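You operate a simulated robot arm through the tools that you are given. There is no shell and no other tool. Be economical: measure what you need, move in short steps, check, and stop when the job is done.

The job below is to be done with a simulated robot arm. You get a single attempt, and the scene is never put back.

## Task
With the rig off, set the limit collar by the card; run the rod out and home, switch off.
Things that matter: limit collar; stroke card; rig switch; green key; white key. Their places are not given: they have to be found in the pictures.

It is judged by the outcome, as a careful person would: the job done as asked, and still so three seconds after it is handed in. It fails if anything else is knocked over, pushed out of place, dropped, spilled or broken.

## Robot
A 7-joint arm with a two-finger parallel gripper, fixed in place. Base frame: the origin is at the foot of the arm, x ahead of it, y to its left, z up; the work surface is at about z = 864. Readings come in mm, degrees, newtons and seconds.
With the tool pointing down near the work surface it reaches from about 300 to 700 mm from the base axis. Its first joint turns from -66.0 to 66.0 degrees. Payload 1.57 kg.
Tool frame: the origin (TCP) lies between the finger pads and is the grasp point; the fingertips stand 30 mm ahead of it; z points along the fingers, y is the line along which they close. Largest opening 110 mm; finger width 24, thickness 12; the body of the gripper, 48 by 112 mm, starts 78 mm behind the TCP.
Orientation is that of the tool frame in the base frame, as a unit quaternion [x, y, z, w]. With the fingers straight down and closing along the base's y, the tool's x points along the base's -x, its y along +y and its z along -z.

## Interface
- The arm moves only by the tool step_arm. Its argument "targets" is text: rows parted by semicolons, each of 7 numbers parted by spaces: the shift along the tool's x, y, z in mm, then the turn, a rotation vector about the tool's x, y, z in degrees, then the gripper command, from -1 (shut) to 1 (fully open), values between in proportion. In form: dx dy dz ax ay az claw; .... A call has 1 to 10 rows; each row is the pose to reach, as a shift and turn from the pose commanded when the call began, along the tool's axes at that moment. Rows are played at 5 a second. More than 50 mm and 8.6 degrees between two rows, or a gripper value outside its range, and nothing of the call is played. A pose out of reach is approached as far as the arm can. The call stops where the force on the tool passes 60 N (or 10 N more than at its start, if that is more) or the arm is blocked; 0.2 s more then pass. The fingers move at their own pace (about 108 mm/s each) and stop on an object; they squeeze with about 39 N. The grip force told is the motor's: it shows also when the fingers shut on nothing. Time passes only in rows, and 0.2 s behind the last, so rows that repeat a pose let the fingers close. It gives the time, the measured TCP pose, the force on the tool (base axes), the opening and the grip force at its end, in the units of the frame above (readings bear some noise).
- Cameras (640 x 400 px; columns grow to the right, rows downward): "scene" is fixed at [181.9, -404, 1406.3]; the picture's right is [0.62, -0.79, 0.00], its down [-0.41, -0.33, -0.85] and it looks along [0.67, 0.52, -0.53] (base axes); focal length 276 px, centre (320, 200). "wrist" rides on the gripper at [-36, 0, -80] in the tool frame; the picture's right is [0.00, -1.00, 0.00], its down [0.97, 0.00, -0.24] and it looks along [0.24, 0.00, 0.97] (tool axes); focal length 218 px, centre (320, 200).
- camera(camera): a new picture of that camera. It takes no simulated time.
- probe_pixels(camera, pixels): for up to 12 pixels [column, row] of the newest picture of that camera ("zoom" is the newest enlarged one), the place [x, y, z] in the base frame of the surface seen there, good to about 2 mm. It takes no simulated time.
- close_up(camera, box): a new picture of the part [left, top, right, bottom] of that camera's present view, enlarged. It takes no simulated time.
- finish_job(): hands the job in; it is judged then, once.

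Go step by step. Measure first, check grasps and placings, and put right what went wrong. The budget is 80 turns and 46 pictures, counting those below and the enlarged ones. Unless the task says otherwise, let go and move clear before handing in, and close with one line.

The tools are called by a JSON object that holds its "fn" and its "kwargs". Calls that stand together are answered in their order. step_arm: Moves the arm, as the interface text tells. Its arguments: {"type":"object","properties":{"targets":{"type":"string"}},"required":["targets"]} The other tools are called the same way: camera (camera) takes a picture; probe_pixels (camera, pixels) gives the place of the surface under pixels of a picture; close_up (camera, box) takes an enlarged picture of a part of a camera's view; finish_job () hands the job in.

At the start:

```text
clock: 0.0
tool_pos: [455.7, -9.6, 1226.5]
tcp_rot: [0.0, 1.0, 0.0, 0.0]
wrist_force: [-0.9, 0.1, -0.8]
width: 110.1
grip_force: 0.1
```

scene: 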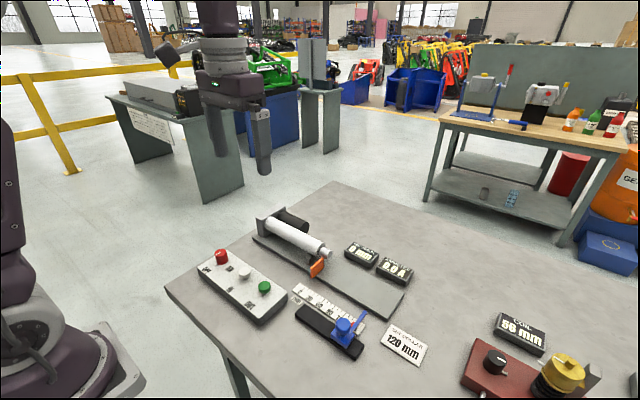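
wrist: 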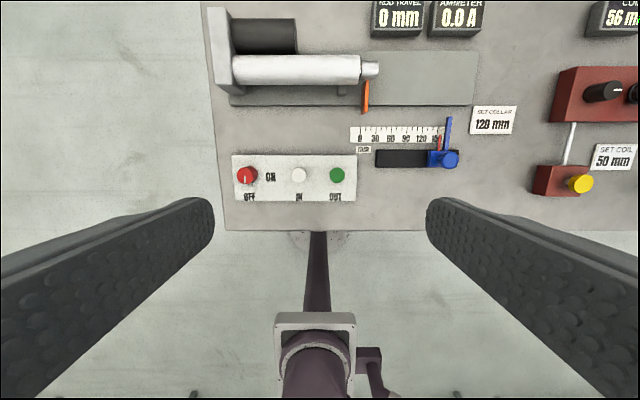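

The pictures show a panel (red rig switch, white IN, green OUT), a scale with a blue collar, and a card reading 120 mm. I'll enlarge both views to read the details.

{"fn": "close_up", "kwargs": {"camera": "wrist", "box": [220, 90, 540, 240]}}

{"fn": "close_up", "kwargs": {"camera": "scene", "box": [180, 200, 440, 362]}}

```text
2.00 times, centred on (380, 165) of wrist
```

zoom: 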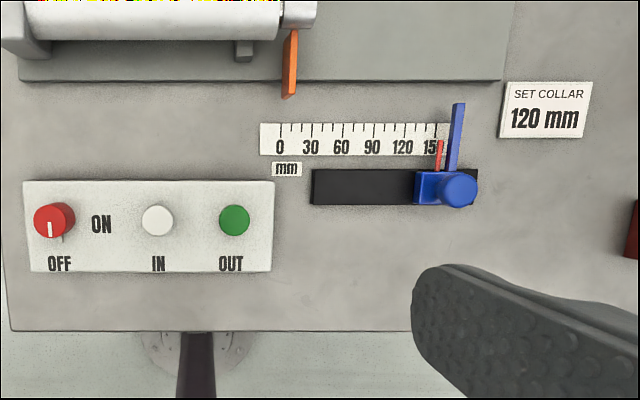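

```text
2.46 times, centred on (310, 281) of scene
```

zoom: 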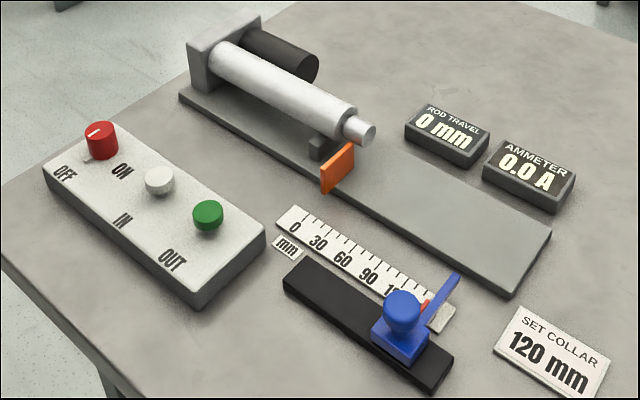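

The rig switch mark points at OFF, and the collar's red pointer stands near 155 on the scale. I'll measure positions from the scene enlargement.

{"fn": "probe_pixels", "kwargs": {"camera": "zoom", "pixels": [[102, 130], [158, 174], [208, 208], [402, 303], [385, 342], [424, 303], [450, 285], [300, 275], [435, 370], [60, 160], [340, 165], [293, 213]]}}

{"fn": "close_up", "kwargs": {"camera": "wrist", "box": [340, 105, 480, 193]}}

```text
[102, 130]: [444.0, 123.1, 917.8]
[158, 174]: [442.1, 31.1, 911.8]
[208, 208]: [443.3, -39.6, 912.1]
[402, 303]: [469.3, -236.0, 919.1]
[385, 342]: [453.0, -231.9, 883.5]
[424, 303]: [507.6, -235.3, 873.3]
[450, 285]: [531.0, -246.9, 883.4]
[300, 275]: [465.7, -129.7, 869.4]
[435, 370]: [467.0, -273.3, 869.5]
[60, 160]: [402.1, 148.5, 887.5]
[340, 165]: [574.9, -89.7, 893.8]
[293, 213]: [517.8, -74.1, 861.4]
```

```text
4.55 times, centred on (410, 149) of wrist
```

zoom: 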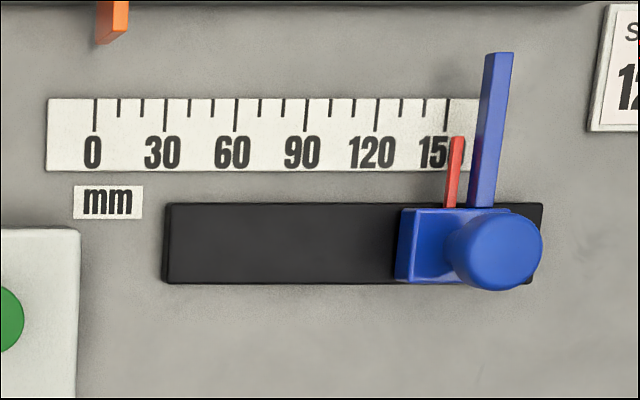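

The ruler has 10 mm ticks; I'll probe the ticks, the pointer and the collar parts.

{"fn": "probe_pixels", "kwargs": {"camera": "zoom", "pixels": [[95, 115], [165, 115], [235, 115], [305, 115], [376, 115], [446, 115], [457, 142], [451, 195], [499, 60], [425, 245], [495, 250], [176, 245]]}}

```text
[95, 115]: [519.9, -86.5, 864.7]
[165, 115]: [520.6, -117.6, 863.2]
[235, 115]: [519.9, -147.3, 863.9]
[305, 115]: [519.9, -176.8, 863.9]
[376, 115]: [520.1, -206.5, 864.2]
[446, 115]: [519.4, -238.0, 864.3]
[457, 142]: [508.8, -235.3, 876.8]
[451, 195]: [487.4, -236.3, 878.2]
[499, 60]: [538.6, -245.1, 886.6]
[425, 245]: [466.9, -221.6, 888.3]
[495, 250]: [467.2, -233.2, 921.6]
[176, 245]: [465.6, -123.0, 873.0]
```

Scale law: y ≈ -87 − reading; the pointer is at y ≈ -236 (150), so 120 needs y ≈ -207. The collar knob is at about (467, -235, top 921), and I'll go above it.

{"fn": "step_arm", "kwargs": {"targets": "-1.5 -28 33 0 0 0 0.27; -3 -56 66 0 0 0 0.27; -4.5 -84 99 0 0 0 0.27; -6 -112 132 0 0 0 0.27; -7.5 -140 165 0 0 0 0.27; -9 -168 198 0 0 0 0.27; -10 -196 231 0 0 0 0.27; -11.3 -225.4 255 0 0 0 0.27; -11.3 -225.4 255 0 0 0 0.27"}}

{"fn": "camera", "kwargs": {"camera": "wrist"}}

{"fn": "camera", "kwargs": {"camera": "scene"}}

```text
clock: 2.0
tool_pos: [466.4, -234.1, 971.8]
tcp_rot: [0.001, 1.0, 0.0, 0.0]
wrist_force: [0.4, 0.0, -0.1]
width: 69.8
grip_force: 0.1
```

```text
40 pictures are left
```

wrist: 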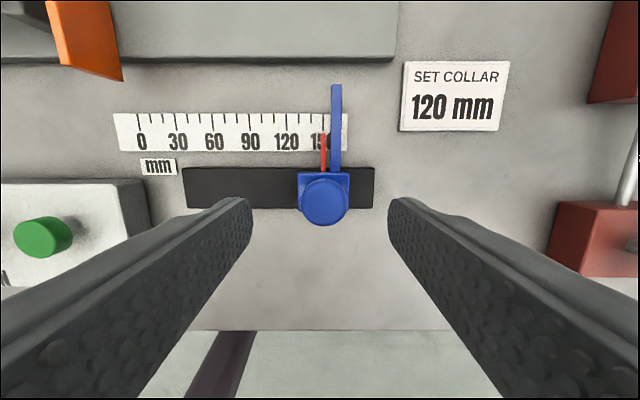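

```text
39 pictures are left
```

scene: 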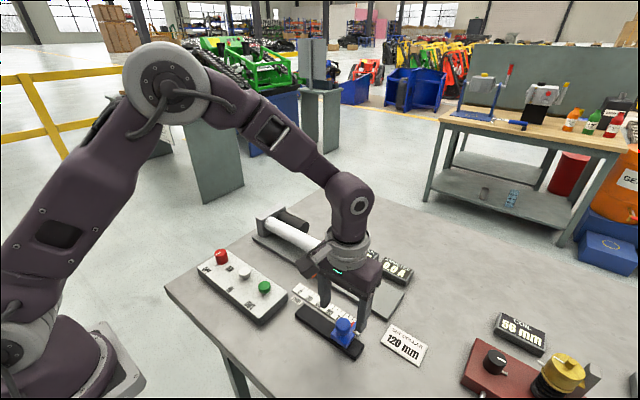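

The knob at wrist pixel (324,203) sits between the fingers; I'll check its centre and the pointer tip.

{"fn": "probe_pixels", "kwargs": {"camera": "wrist", "pixels": [[324, 183], [324, 200], [324, 215], [303, 203], [346, 203], [323, 137], [323, 160], [323, 122], [286, 120], [142, 120]]}}

```text
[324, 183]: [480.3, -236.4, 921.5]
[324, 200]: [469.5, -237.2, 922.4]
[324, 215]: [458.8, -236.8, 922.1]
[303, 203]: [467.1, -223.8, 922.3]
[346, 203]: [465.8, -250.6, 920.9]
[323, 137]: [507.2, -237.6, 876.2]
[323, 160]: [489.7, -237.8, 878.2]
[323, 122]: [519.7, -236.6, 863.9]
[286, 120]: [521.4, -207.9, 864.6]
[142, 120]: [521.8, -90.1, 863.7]
```

Knob centre is (467, -237) and the pointer sits at 150. I'll lower so the tips are at about 895 and close.

{"fn": "step_arm", "kwargs": {"targets": "0 -2.8 23 0 0 0 0.27; 0 -2.8 46 0 0 0 0.27; 0 -2.8 46 0 0 0 -0.3; 0 -2.8 46 0 0 0 -1; 0 -2.8 46 0 0 0 -1; 0 -2.8 46 0 0 0 -1"}}

```text
clock: 3.4
tool_pos: [466.6, -236.6, 923.8]
tcp_rot: [0.0, 1.0, 0.001, 0.0]
wrist_force: [0.6, -0.9, -7.9]
width: 29.5
grip_force: 39.2
```

The knob is held (width 29.5). I'll try a 15 mm slide first.

{"fn": "step_arm", "kwargs": {"targets": "0 5 0 0 0 0 -1; 0 10 0 0 0 0 -1; 0 15 0 0 0 0 -1; 0 15 0 0 0 0 -1"}}

{"fn": "camera", "kwargs": {"camera": "wrist"}}

```text
clock: 4.4
tool_pos: [464.9, -221.0, 924.6]
tcp_rot: [0.0, 1.0, 0.001, -0.001]
wrist_force: [-1.8, 0.1, -19.0]
width: 29.6
grip_force: 38.4
```

```text
38 pictures are left
```

wrist: 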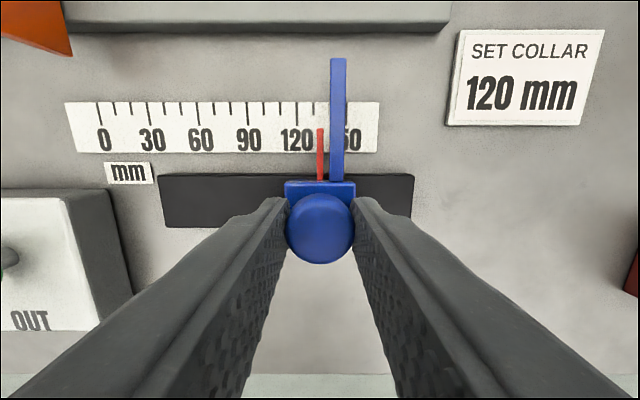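

It slides freely, with the pointer near 135. I'll go another 14.5 mm.

{"fn": "step_arm", "kwargs": {"targets": "0 5 0 0 0 0 -1; 0 10 0 0 0 0 -1; 0 14.5 0 0 0 0 -1; 0 14.5 0 0 0 0 -1"}}

{"fn": "close_up", "kwargs": {"camera": "wrist", "box": [220, 80, 420, 205]}}

```text
clock: 5.4
tool_pos: [466.0, -208.0, 925.0]
tcp_rot: [0.0, 1.0, 0.001, 0.0]
wrist_force: [-6.3, -0.8, -18.9]
width: 29.4
grip_force: 39.0
```

```text
3.20 times, centred on (320, 142) of wrist
```

zoom: 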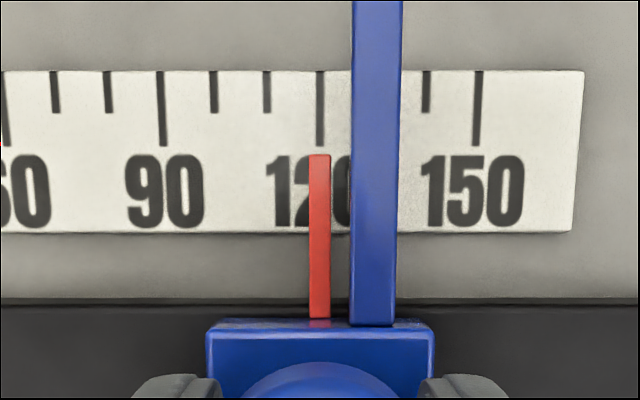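

The pointer (319) lines up with the 120 tick (319), straight in view. I'll release and lift.

{"fn": "step_arm", "kwargs": {"targets": "0 0 0 0 0 0 -0.2; 0 0 0 0 0 0 0.1; 0 0 0 0 0 0 0.1; 0 0 -20 0 0 0 0.1; 0 0 -45 0 0 0 0.1; 0 0 -70 0 0 0 0.1;0 0 -70 0 0 0 0.1"}}

{"fn": "camera", "kwargs": {"camera": "wrist"}}

{"fn": "close_up", "kwargs": {"camera": "wrist", "box": [220, 80, 420, 205]}}

```text
clock: 7.0
tool_pos: [466.6, -207.0, 996.2]
tcp_rot: [0.0, 1.0, 0.0, 0.0]
wrist_force: [0.1, 0.1, -0.6]
width: 60.5
grip_force: 0.0
```

```text
36 pictures are left
```

wrist: 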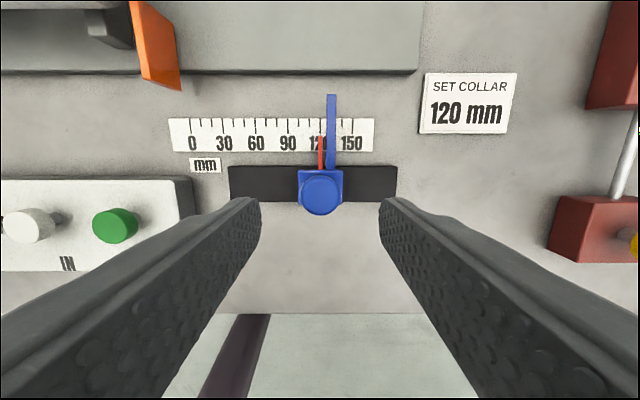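

```text
3.20 times, centred on (320, 142) of wrist
```

zoom: 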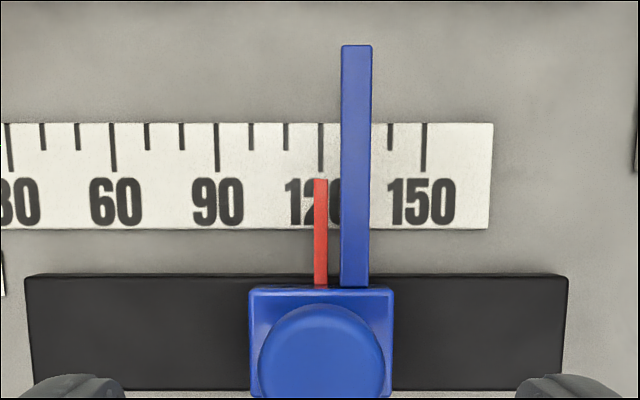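

The collar stays at 120. Now to the rig switch near (444, 123, 918).

{"fn": "step_arm", "kwargs": {"targets": "3 40 -5 0 0 0 0.1; 6 80 -5 0 0 0 0.1; 9 122 -5 0 0 0 0.1; 12 164 -5 0 0 0 0.1; 15 206 -5 0 0 0 0.1; 18 248 -5 0 0 0 0.1; 20 290 -5 0 0 0 0.1; 22 330 -5 0 0 0 0.1; 22 330 -5 0 0 0 0.1"}}

{"fn": "camera", "kwargs": {"camera": "wrist"}}

{"fn": "close_up", "kwargs": {"camera": "wrist", "box": [240, 130, 480, 280]}}

```text
clock: 9.0
tool_pos: [445.1, 123.7, 999.4]
tcp_rot: [0.0, 1.0, 0.0, 0.0]
wrist_force: [0.5, 0.3, -0.4]
width: 60.5
grip_force: 0.1
```

```text
34 pictures are left
```

wrist: 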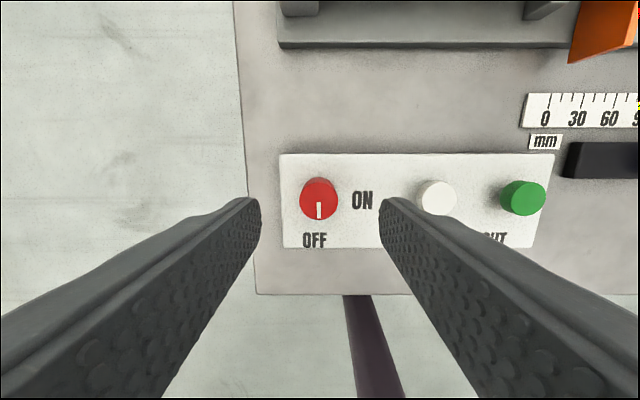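

```text
2.67 times, centred on (360, 205) of wrist
```

zoom: 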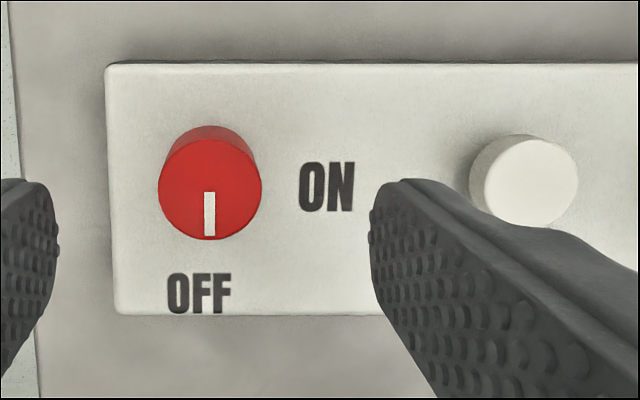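

{"fn": "probe_pixels", "kwargs": {"camera": "zoom", "pixels": [[209, 188], [163, 188], [257, 188], [209, 143], [209, 232], [150, 120], [540, 182], [480, 182]]}}

```text
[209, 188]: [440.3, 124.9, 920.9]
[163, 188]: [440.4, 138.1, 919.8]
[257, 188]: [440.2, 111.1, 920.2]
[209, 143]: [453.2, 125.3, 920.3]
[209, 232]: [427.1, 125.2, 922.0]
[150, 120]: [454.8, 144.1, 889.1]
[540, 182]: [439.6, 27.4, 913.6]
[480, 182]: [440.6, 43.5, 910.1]
```

The knob is centred at (440.5, 124.8) with its top at 921 and the panel at 889. I'll pre-turn +45° about tool z so the 90° counter-clockwise turn stays central.

{"fn": "step_arm", "kwargs": {"targets": "4.6 1.1 0 0 0 7.5 0.1; 4.6 1.1 0 0 0 15 0.1; 4.6 1.1 0 0 0 22.5 0.1; 4.6 1.1 0 0 0 30 0.1; 4.6 1.1 0 0 0 37.5 0.1; 4.6 1.1 0 0 0 45 0.1; 4.6 1.1 25 0 0 45 0.1; 4.6 1.1 50 0 0 45 0.1; 4.6 1.1 50 0 0 45 0.1"}}

{"fn": "camera", "kwargs": {"camera": "wrist"}}

```text
clock: 11.0
tool_pos: [441.3, 124.1, 951.8]
tcp_rot: [0.382, 0.924, 0.0, 0.0]
wrist_force: [-0.4, 0.4, 0.5]
width: 60.6
grip_force: 0.0
```

```text
32 pictures are left
```

wrist: 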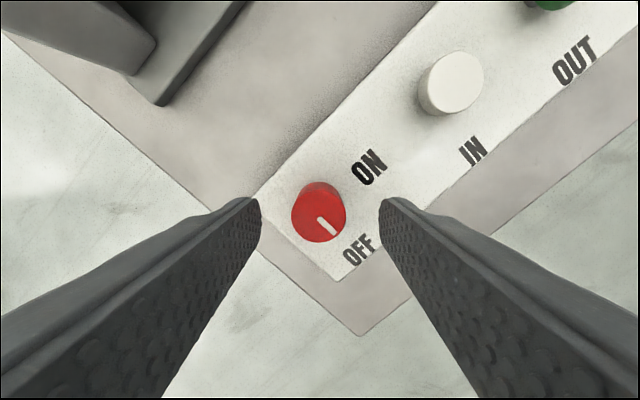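

The knob is centred between the pads. I'll descend and grip.

{"fn": "step_arm", "kwargs": {"targets": "0 0 13 0 0 0 0.1; 0 0 25 0 0 0 0.1; 0 0 25 0 0 0 -0.3; 0 0 25 0 0 0 -1; 0 0 25 0 0 0 -1; 0 0 25 0 0 0 -1"}}

```text
clock: 12.4
tool_pos: [441.1, 124.5, 925.9]
tcp_rot: [0.382, 0.924, -0.001, 0.0]
wrist_force: [2.7, 1.9, -4.2]
width: 29.8
grip_force: 39.3
```

Gripped (width 29.8). I'll turn counter-clockwise seen from above, 75° first.

{"fn": "step_arm", "kwargs": {"targets": "0 0 0 0 0 -7.5 -1; 0 0 0 0 0 -15 -1; 0 0 0 0 0 -22.5 -1; 0 0 0 0 0 -30 -1; 0 0 0 0 0 -37.5 -1; 0 0 0 0 0 -45 -1; 0 0 0 0 0 -52.5 -1; 0 0 0 0 0 -60 -1; 0 0 0 0 0 -67.5 -1; 0 0 0 0 0 -75 -1"}}

{"fn": "camera", "kwargs": {"camera": "wrist"}}

```text
clock: 14.6
tool_pos: [440.9, 125.8, 926.1]
tcp_rot: [-0.262, 0.965, 0.001, 0.002]
wrist_force: [10.4, 30.2, -1.1]
width: 29.5
grip_force: 38.9
```

```text
31 pictures are left
```

wrist: 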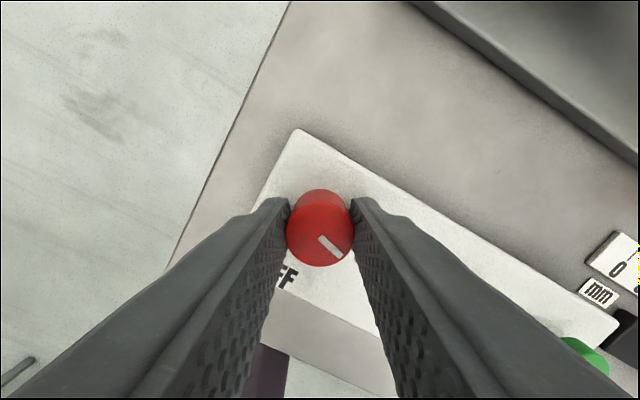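

The mark turned with the gripper by 75°. I'll finish the last 15°.

{"fn": "step_arm", "kwargs": {"targets": "0 0 0 0 0 -7.5 -1; 0 0 0 0 0 -15 -1; 0 0 0 0 0 -15 -1"}}

{"fn": "close_up", "kwargs": {"camera": "scene", "box": [180, 200, 440, 362]}}

{"fn": "camera", "kwargs": {"camera": "wrist"}}

```text
clock: 15.4
tool_pos: [439.4, 126.5, 925.7]
tcp_rot: [-0.385, 0.923, 0.001, 0.001]
wrist_force: [-1.0, 35.8, 6.7]
width: 29.5
grip_force: 39.5
```

```text
2.46 times, centred on (310, 281) of scene
```

zoom: 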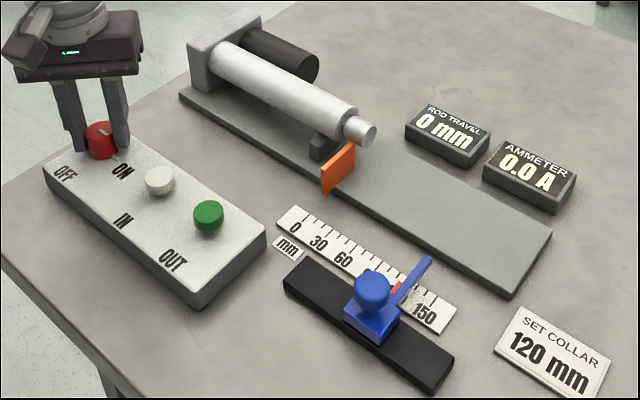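

```text
29 pictures are left
```

wrist: 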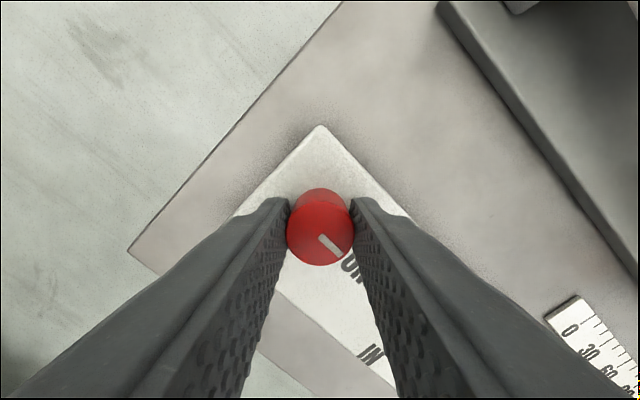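

The mark now points toward ON. I'll release, lift, and turn back to square.

{"fn": "step_arm", "kwargs": {"targets": "0 0 0 0 0 0 -0.2; 0 0 0 0 0 0 0.1; 0 0 -20 0 0 0 0.1; 0 0 -45 0 0 7.5 0.1; 0 0 -75 0 0 15 0.1; 0 0 -75 0 0 22.5 0.1; 0 0 -75 0 0 30 0.1; 0 0 -75 0 0 37.5 0.1; 0 0 -75 0 0 45 0.1; 0 0 -75 0 0 45 0.1"}}

{"fn": "camera", "kwargs": {"camera": "wrist"}}

```text
clock: 17.6
tool_pos: [439.4, 123.5, 1002.0]
tcp_rot: [0.001, 1.0, -0.001, -0.001]
wrist_force: [-1.1, -0.2, -0.2]
width: 60.4
grip_force: 0.1
```

```text
28 pictures are left
```

wrist: 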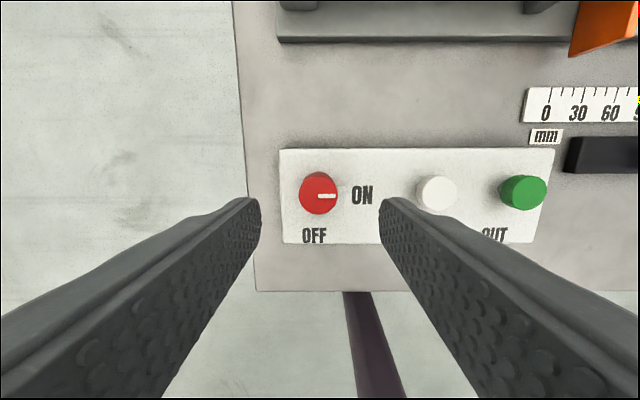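

The switch is ON. I'll measure the two keys' centres.

{"fn": "probe_pixels", "kwargs": {"camera": "wrist", "pixels": [[527, 190], [512, 192], [543, 190], [527, 178], [437, 191], [426, 191], [437, 180], [300, 215]]}}

{"fn": "step_arm", "kwargs": {"targets": "0 -40 0 0 0 0 -0.5; 0 -80 0 0 0 0 -1; 0 -120 0 0 0 0 -1; 0 -163 0 0 0 0 -1; -1 -163 20 0 0 0 -1; -1 -163 20 0 0 0 -1"}}

{"fn": "camera", "kwargs": {"camera": "wrist"}}

```text
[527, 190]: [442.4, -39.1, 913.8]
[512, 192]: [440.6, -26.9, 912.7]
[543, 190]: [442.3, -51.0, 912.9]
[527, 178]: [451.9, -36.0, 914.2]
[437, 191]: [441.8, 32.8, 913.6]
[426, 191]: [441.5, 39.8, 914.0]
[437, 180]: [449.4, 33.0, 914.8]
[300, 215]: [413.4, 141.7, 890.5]
```

```text
clock: 19.0
tool_pos: [442.5, -40.1, 980.4]
tcp_rot: [0.0, 1.0, 0.0, 0.0]
wrist_force: [-0.4, -0.2, -0.3]
width: 0.0
grip_force: 21.1
```

```text
27 pictures are left
```

wrist: 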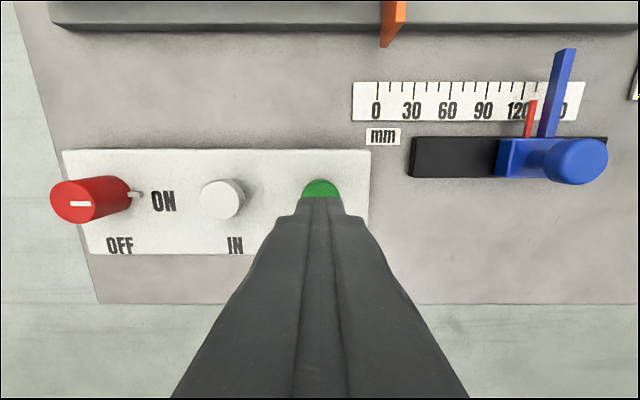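

The closed tips (≈950) are over the green key (top ≈913). I'll lower to just above and press a few mm.

{"fn": "step_arm", "kwargs": {"targets": "0 0 20 0 0 0 -1; 0 0 33 0 0 0 -1; 0 0 37 0 0 0 -1; 0 0 39 0 0 0 -1; 0 0 41 0 0 0 -1"}}

{"fn": "close_up", "kwargs": {"camera": "scene", "box": [180, 200, 440, 362]}}

```text
clock: 20.2
tool_pos: [441.7, -39.4, 939.7]
tcp_rot: [0.0, 1.0, 0.0, 0.001]
wrist_force: [-1.0, 0.2, 3.0]
width: 0.0
grip_force: 21.5
```

```text
2.46 times, centred on (310, 281) of scene
```

zoom: 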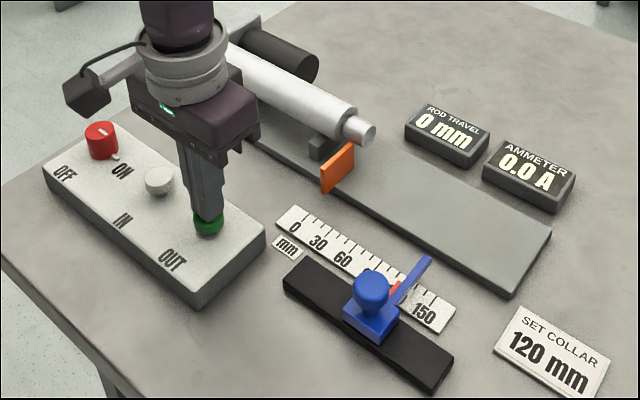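

Only 3 N so far and the rod hasn't moved; I'll press 3 mm deeper.

{"fn": "step_arm", "kwargs": {"targets": "0 0 1 0 0 0 -1; 0 0 2 0 0 0 -1; 0 0 3 0 0 0 -1"}}

{"fn": "close_up", "kwargs": {"camera": "scene", "box": [180, 200, 440, 362]}}

```text
clock: 21.0
tool_pos: [441.1, -38.3, 936.6]
tcp_rot: [0.0, 1.0, 0.0, 0.0]
wrist_force: [1.0, -0.1, 1.4]
width: 0.0
grip_force: 22.0
```

```text
2.46 times, centred on (310, 281) of scene
```

zoom: 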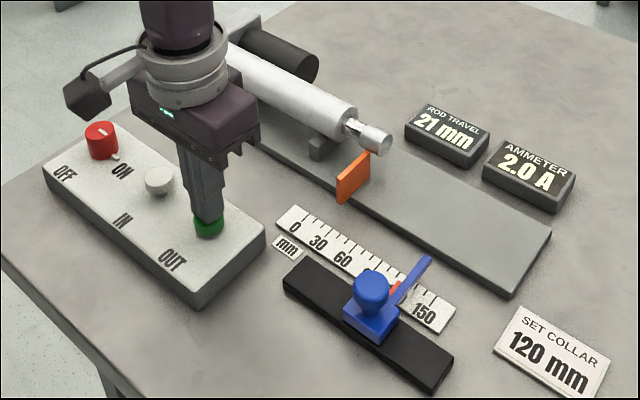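

The rod is running out (21 mm, 2.0 A). I'll hold the key in short spells and watch.

{"fn": "step_arm", "kwargs": {"targets": "0 0 0 0 0 0 -1; 0 0 0 0 0 0 -1; 0 0 0 0 0 0 -1; 0 0 0 0 0 0 -1"}}

{"fn": "close_up", "kwargs": {"camera": "scene", "box": [180, 200, 440, 362]}}

```text
clock: 22.0
tool_pos: [441.4, -38.1, 936.5]
tcp_rot: [0.0, 1.0, 0.0, 0.0]
wrist_force: [-0.3, -0.8, 2.1]
width: 0.0
grip_force: 21.6
```

```text
2.46 times, centred on (310, 281) of scene
```

zoom: 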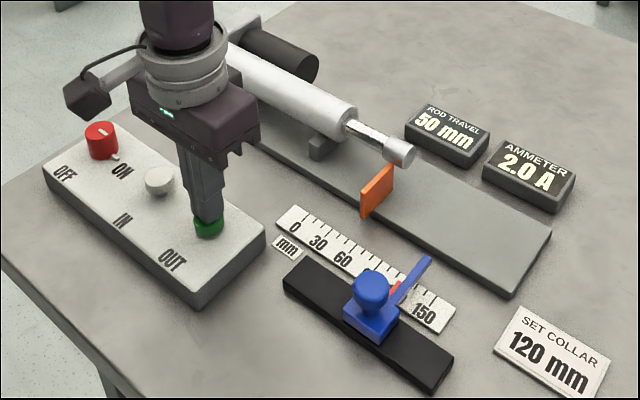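

Travel is 50 mm at about 30 mm/s. I'll hold another 2 s.

{"fn": "step_arm", "kwargs": {"targets": "0 0 0 0 0 0 -1; 0 0 0 0 0 0 -1; 0 0 0 0 0 0 -1; 0 0 0 0 0 0 -1; 0 0 0 0 0 0 -1; 0 0 0 0 0 0 -1; 0 0 0 0 0 0 -1; 0 0 0 0 0 0 -1; 0 0 0 0 0 0 -1"}}

{"fn": "close_up", "kwargs": {"camera": "scene", "box": [180, 200, 440, 362]}}

```text
clock: 24.0
tool_pos: [441.1, -39.9, 936.6]
tcp_rot: [0.001, 1.0, 0.0, -0.001]
wrist_force: [-0.6, 0.6, 1.8]
width: 0.1
grip_force: 21.0
```

```text
2.46 times, centred on (310, 281) of scene
```

zoom: 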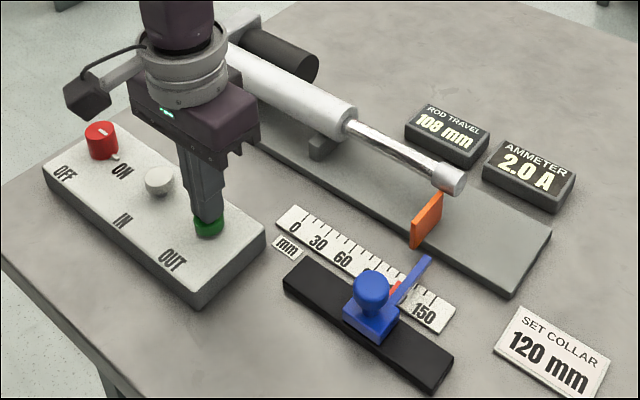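

Travel is 108 mm, so about 0.4 s remains. I'll hold for one more row.

{"fn": "step_arm", "kwargs": {"targets": "0 0 0 0 0 0 -1"}}

{"fn": "close_up", "kwargs": {"camera": "scene", "box": [180, 200, 440, 362]}}

```text
clock: 24.4
tool_pos: [442.0, -38.8, 937.8]
tcp_rot: [0.001, 1.0, 0.0, -0.001]
wrist_force: [0.2, 0.1, 1.2]
width: 0.0
grip_force: 21.1
```

```text
2.46 times, centred on (310, 281) of scene
```

zoom: 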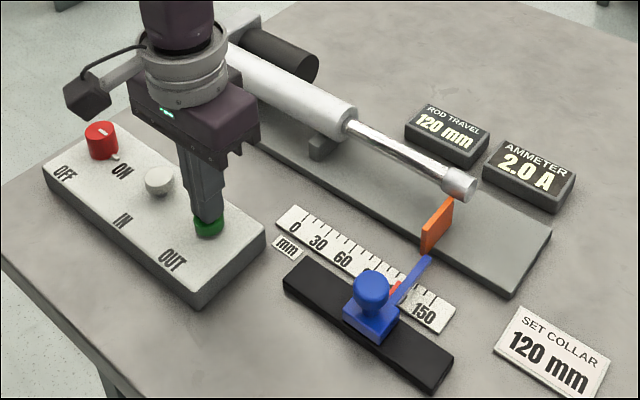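

It reads 120 mm at the collar. I'll let the key up now and check where it stops.

{"fn": "step_arm", "kwargs": {"targets": "0 0 -12 0 0 0 -1; 0 0 -30 0 0 0 -1"}}

{"fn": "close_up", "kwargs": {"camera": "scene", "box": [180, 200, 440, 362]}}

```text
clock: 25.0
tool_pos: [441.3, -38.9, 967.0]
tcp_rot: [0.001, 1.0, 0.0, 0.0]
wrist_force: [0.1, 0.3, 0.2]
width: 0.0
grip_force: 21.8
```

```text
2.46 times, centred on (310, 281) of scene
```

zoom: 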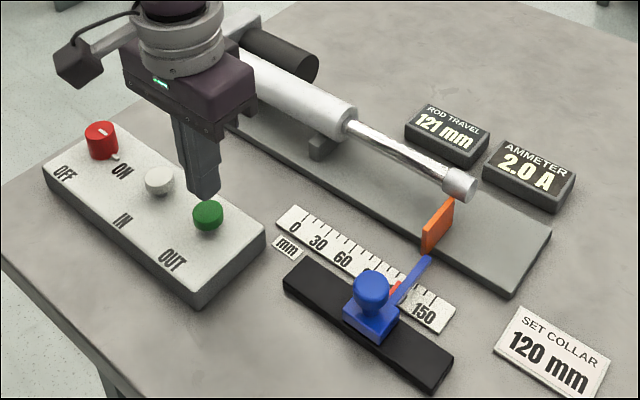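

The rod holds at 121 mm, but the ammeter still reads 2.0 A with the key up. I'll move over the white key and look again.

{"fn": "step_arm", "kwargs": {"targets": "0 36 -10 0 0 0 -1; 0 71 -10 0 0 0 -1; 0 71 0 0 0 0 -1"}}

{"fn": "close_up", "kwargs": {"camera": "scene", "box": [180, 200, 440, 362]}}

{"fn": "camera", "kwargs": {"camera": "wrist"}}

```text
clock: 25.8
tool_pos: [441.6, 32.5, 966.3]
tcp_rot: [0.0, 1.0, 0.0, 0.0]
wrist_force: [-0.1, -0.5, -0.5]
width: 0.0
grip_force: 21.6
```

```text
2.46 times, centred on (310, 281) of scene
```

zoom: 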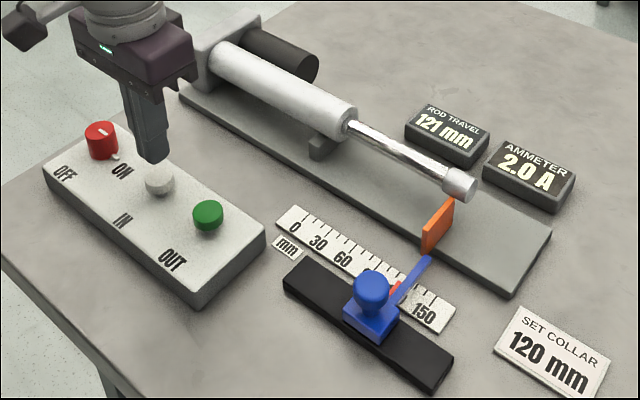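

```text
19 pictures are left
```

wrist: 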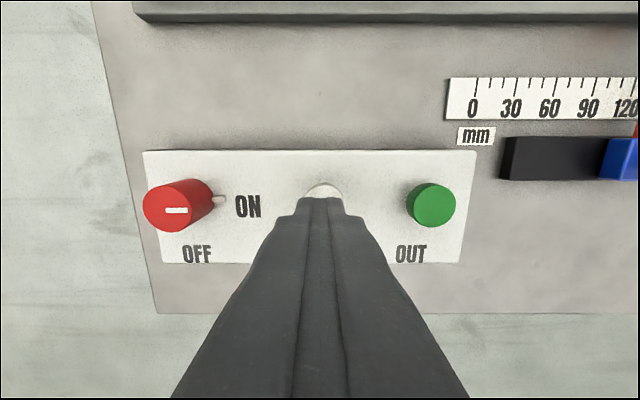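

The rod is stopped at the collar and the tips are over the white key. I'll press it to the depth that worked for the green.

{"fn": "step_arm", "kwargs": {"targets": "0 0 15 0 0 0 -1; 0 0 25 0 0 0 -1; 0 0 29.5 0 0 0 -1; 0 0 29.5 0 0 0 -1; 0 0 29.5 0 0 0 -1; 0 0 29.5 0 0 0 -1"}}

{"fn": "close_up", "kwargs": {"camera": "scene", "box": [180, 200, 440, 362]}}

```text
clock: 27.2
tool_pos: [442.8, 32.0, 937.4]
tcp_rot: [0.0, 1.0, 0.0, 0.0]
wrist_force: [0.4, -0.4, 1.5]
width: 0.1
grip_force: 21.0
```

```text
2.46 times, centred on (310, 281) of scene
```

zoom: 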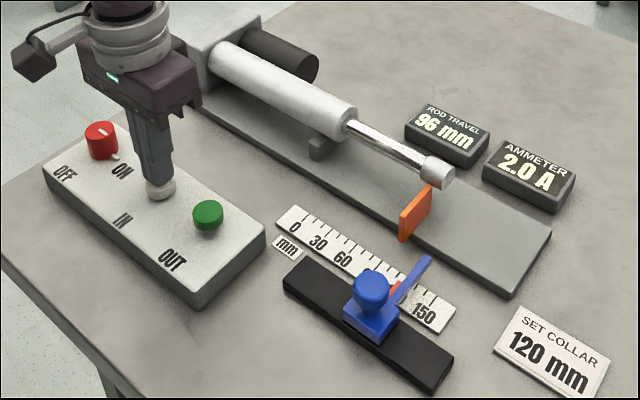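

The rod is retracting (96 mm). I'll keep holding.

{"fn": "step_arm", "kwargs": {"targets": "0 0 0 0 0 0 -1; 0 0 0 0 0 0 -1; 0 0 0 0 0 0 -1; 0 0 0 0 0 0 -1; 0 0 0 0 0 0 -1; 0 0 0 0 0 0 -1; 0 0 0 0 0 0 -1; 0 0 0 0 0 0 -1; 0 0 0 0 0 0 -1; 0 0 0 0 0 0 -1"}}

{"fn": "step_arm", "kwargs": {"targets": "0 0 0 0 0 0 -1; 0 0 0 0 0 0 -1; 0 0 0 0 0 0 -1; 0 0 0 0 0 0 -1; 0 0 0 0 0 0 -1"}}

{"fn": "close_up", "kwargs": {"camera": "scene", "box": [180, 200, 440, 362]}}

```text
clock: 29.4
tool_pos: [441.1, 32.1, 936.9]
tcp_rot: [0.001, 1.0, 0.0, 0.0]
wrist_force: [1.3, 0.1, 1.7]
width: 0.1
grip_force: 21.0
```

```text
clock: 30.6
tool_pos: [442.3, 32.0, 937.2]
tcp_rot: [0.0, 1.0, 0.0, 0.0]
wrist_force: [0.4, 0.7, 1.2]
width: 0.0
grip_force: 21.3
```

```text
2.46 times, centred on (310, 281) of scene
```

zoom: 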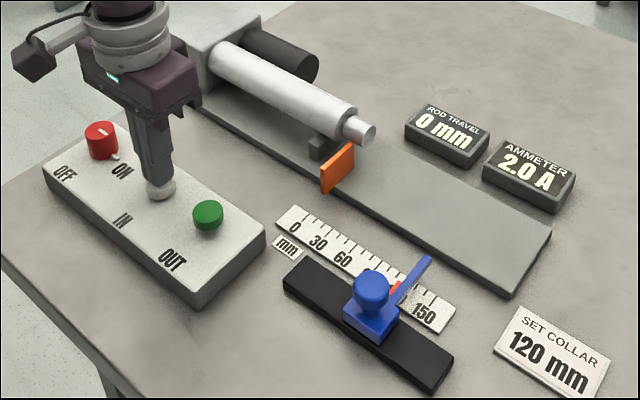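

The rod is home at 0 mm. I'll lift and return to the switch, pre-turned −45° this time.

{"fn": "step_arm", "kwargs": {"targets": "0 0 -30 0 0 0 -1; 0 0 -65 0 0 0 -1; 1 40 -65 0 0 -7.5 -1; 1.5 70 -65 0 0 -15 0.1; 1.5 92.8 -65 0 0 -22.5 0.1; 1.5 92.8 -65 0 0 -30 0.1; 1.5 92.8 -65 0 0 -37.5 0.1; 1.5 92.8 -65 0 0 -45 0.1; 1.5 92.8 -40 0 0 -45 0.1; 1.5 92.8 -40 0 0 -45 0.1"}}

{"fn": "camera", "kwargs": {"camera": "wrist"}}

```text
clock: 32.8
tool_pos: [440.7, 124.9, 976.9]
tcp_rot: [-0.383, 0.924, 0.0, 0.0]
wrist_force: [-0.5, 0.5, 0.1]
width: 60.5
grip_force: 0.0
```

```text
16 pictures are left
```

wrist: 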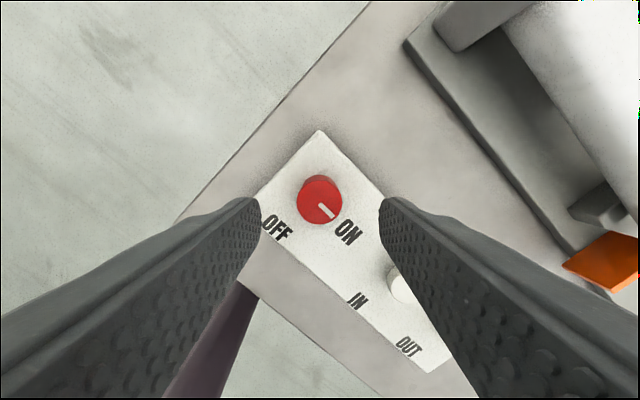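

Aligned over the knob; I'll descend and grip.

{"fn": "step_arm", "kwargs": {"targets": "0 0 25 0 0 0 0.1; 0 0 51 0 0 0 0.1; 0 0 51 0 0 0 -0.3; 0 0 51 0 0 0 -1; 0 0 51 0 0 0 -1; 0 0 51 0 0 0 -1"}}

{"fn": "step_arm", "kwargs": {"targets": "0 0 0 0 0 7.5 -1; 0 0 0 0 0 15 -1; 0 0 0 0 0 22.5 -1; 0 0 0 0 0 30 -1; 0 0 0 0 0 37.5 -1; 0 0 0 0 0 45 -1; 0 0 0 0 0 52.5 -1; 0 0 0 0 0 60 -1; 0 0 0 0 0 67.5 -1; 0 0 0 0 0 75 -1"}}

{"fn": "step_arm", "kwargs": {"targets": "0 0 0 0 0 7.5 -1; 0 0 0 0 0 15 -1; 0 0 0 0 0 15 -1"}}

{"fn": "camera", "kwargs": {"camera": "wrist"}}

```text
clock: 34.2
tool_pos: [440.7, 125.2, 924.9]
tcp_rot: [-0.382, 0.924, 0.0, 0.001]
wrist_force: [-5.1, 6.2, -10.2]
width: 29.6
grip_force: 39.6
```

```text
clock: 36.4
tool_pos: [440.3, 126.6, 925.7]
tcp_rot: [0.26, 0.966, 0.0, -0.001]
wrist_force: [-5.1, 12.5, -32.2]
width: 29.6
grip_force: 38.8
```

```text
clock: 37.2
tool_pos: [439.5, 125.5, 925.2]
tcp_rot: [0.383, 0.924, 0.0, 0.0]
wrist_force: [-4.9, 19.3, -13.5]
width: 29.5
grip_force: 39.3
```

```text
15 pictures are left
```

wrist: 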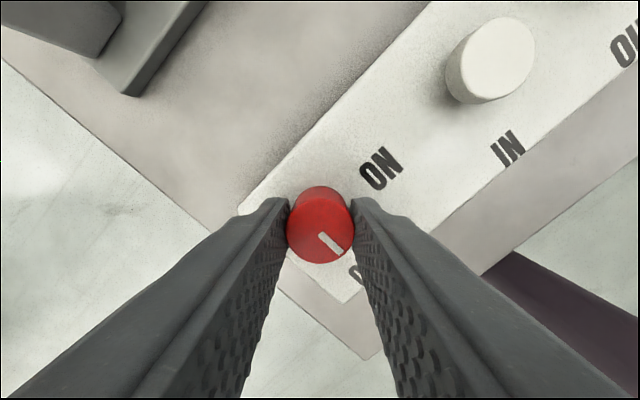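

The mark is back toward OFF; I'll release, lift and square up.

{"fn": "step_arm", "kwargs": {"targets": "0 0 0 0 0 0 -0.2; 0 0 0 0 0 0 0.1; 0 0 -20 0 0 0 0.1; 0 0 -45 0 0 -7.5 0.1; 0 0 -75 0 0 -15 0.1; 0 0 -85 0 0 -22.5 0.1; 0 0 -100 0 0 -30 0.1; 0 0 -100 0 0 -37.5 0.1; 0 0 -100 0 0 -45 0.1; 0 0 -100 0 0 -45 0.1"}}

{"fn": "camera", "kwargs": {"camera": "wrist"}}

{"fn": "close_up", "kwargs": {"camera": "scene", "box": [180, 200, 440, 362]}}

```text
clock: 39.4
tool_pos: [440.2, 126.2, 1027.1]
tcp_rot: [-0.001, 1.0, 0.0, 0.0]
wrist_force: [-0.5, 0.7, -0.5]
width: 60.5
grip_force: 0.1
```

```text
14 pictures are left
```

wrist: 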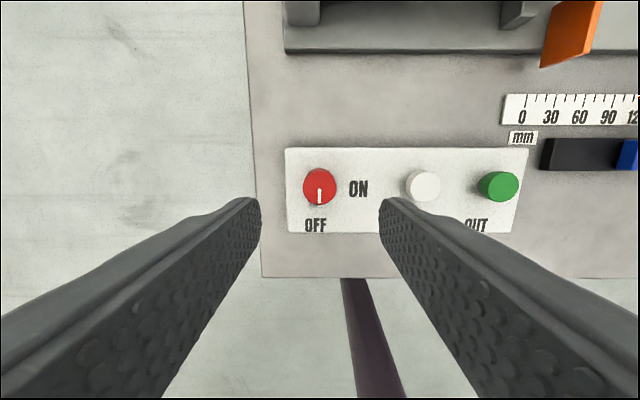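

```text
2.46 times, centred on (310, 281) of scene
```

zoom: 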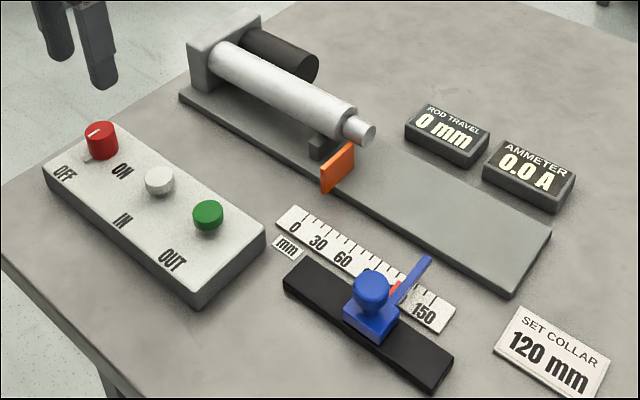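

The switch mark is at OFF, the meters read 0 mm and 0.0 A, and the collar hasn't shifted from where I set it. The arm is clear, so I'll hand in.

{"fn": "finish_job", "kwargs": {}}

```text
The job is handed in.
```

The limit collar was set to 120 mm with the rig off; the rod then ran out to the collar (travel display read 121 mm) and home to 0 mm, and the rig is switched off.
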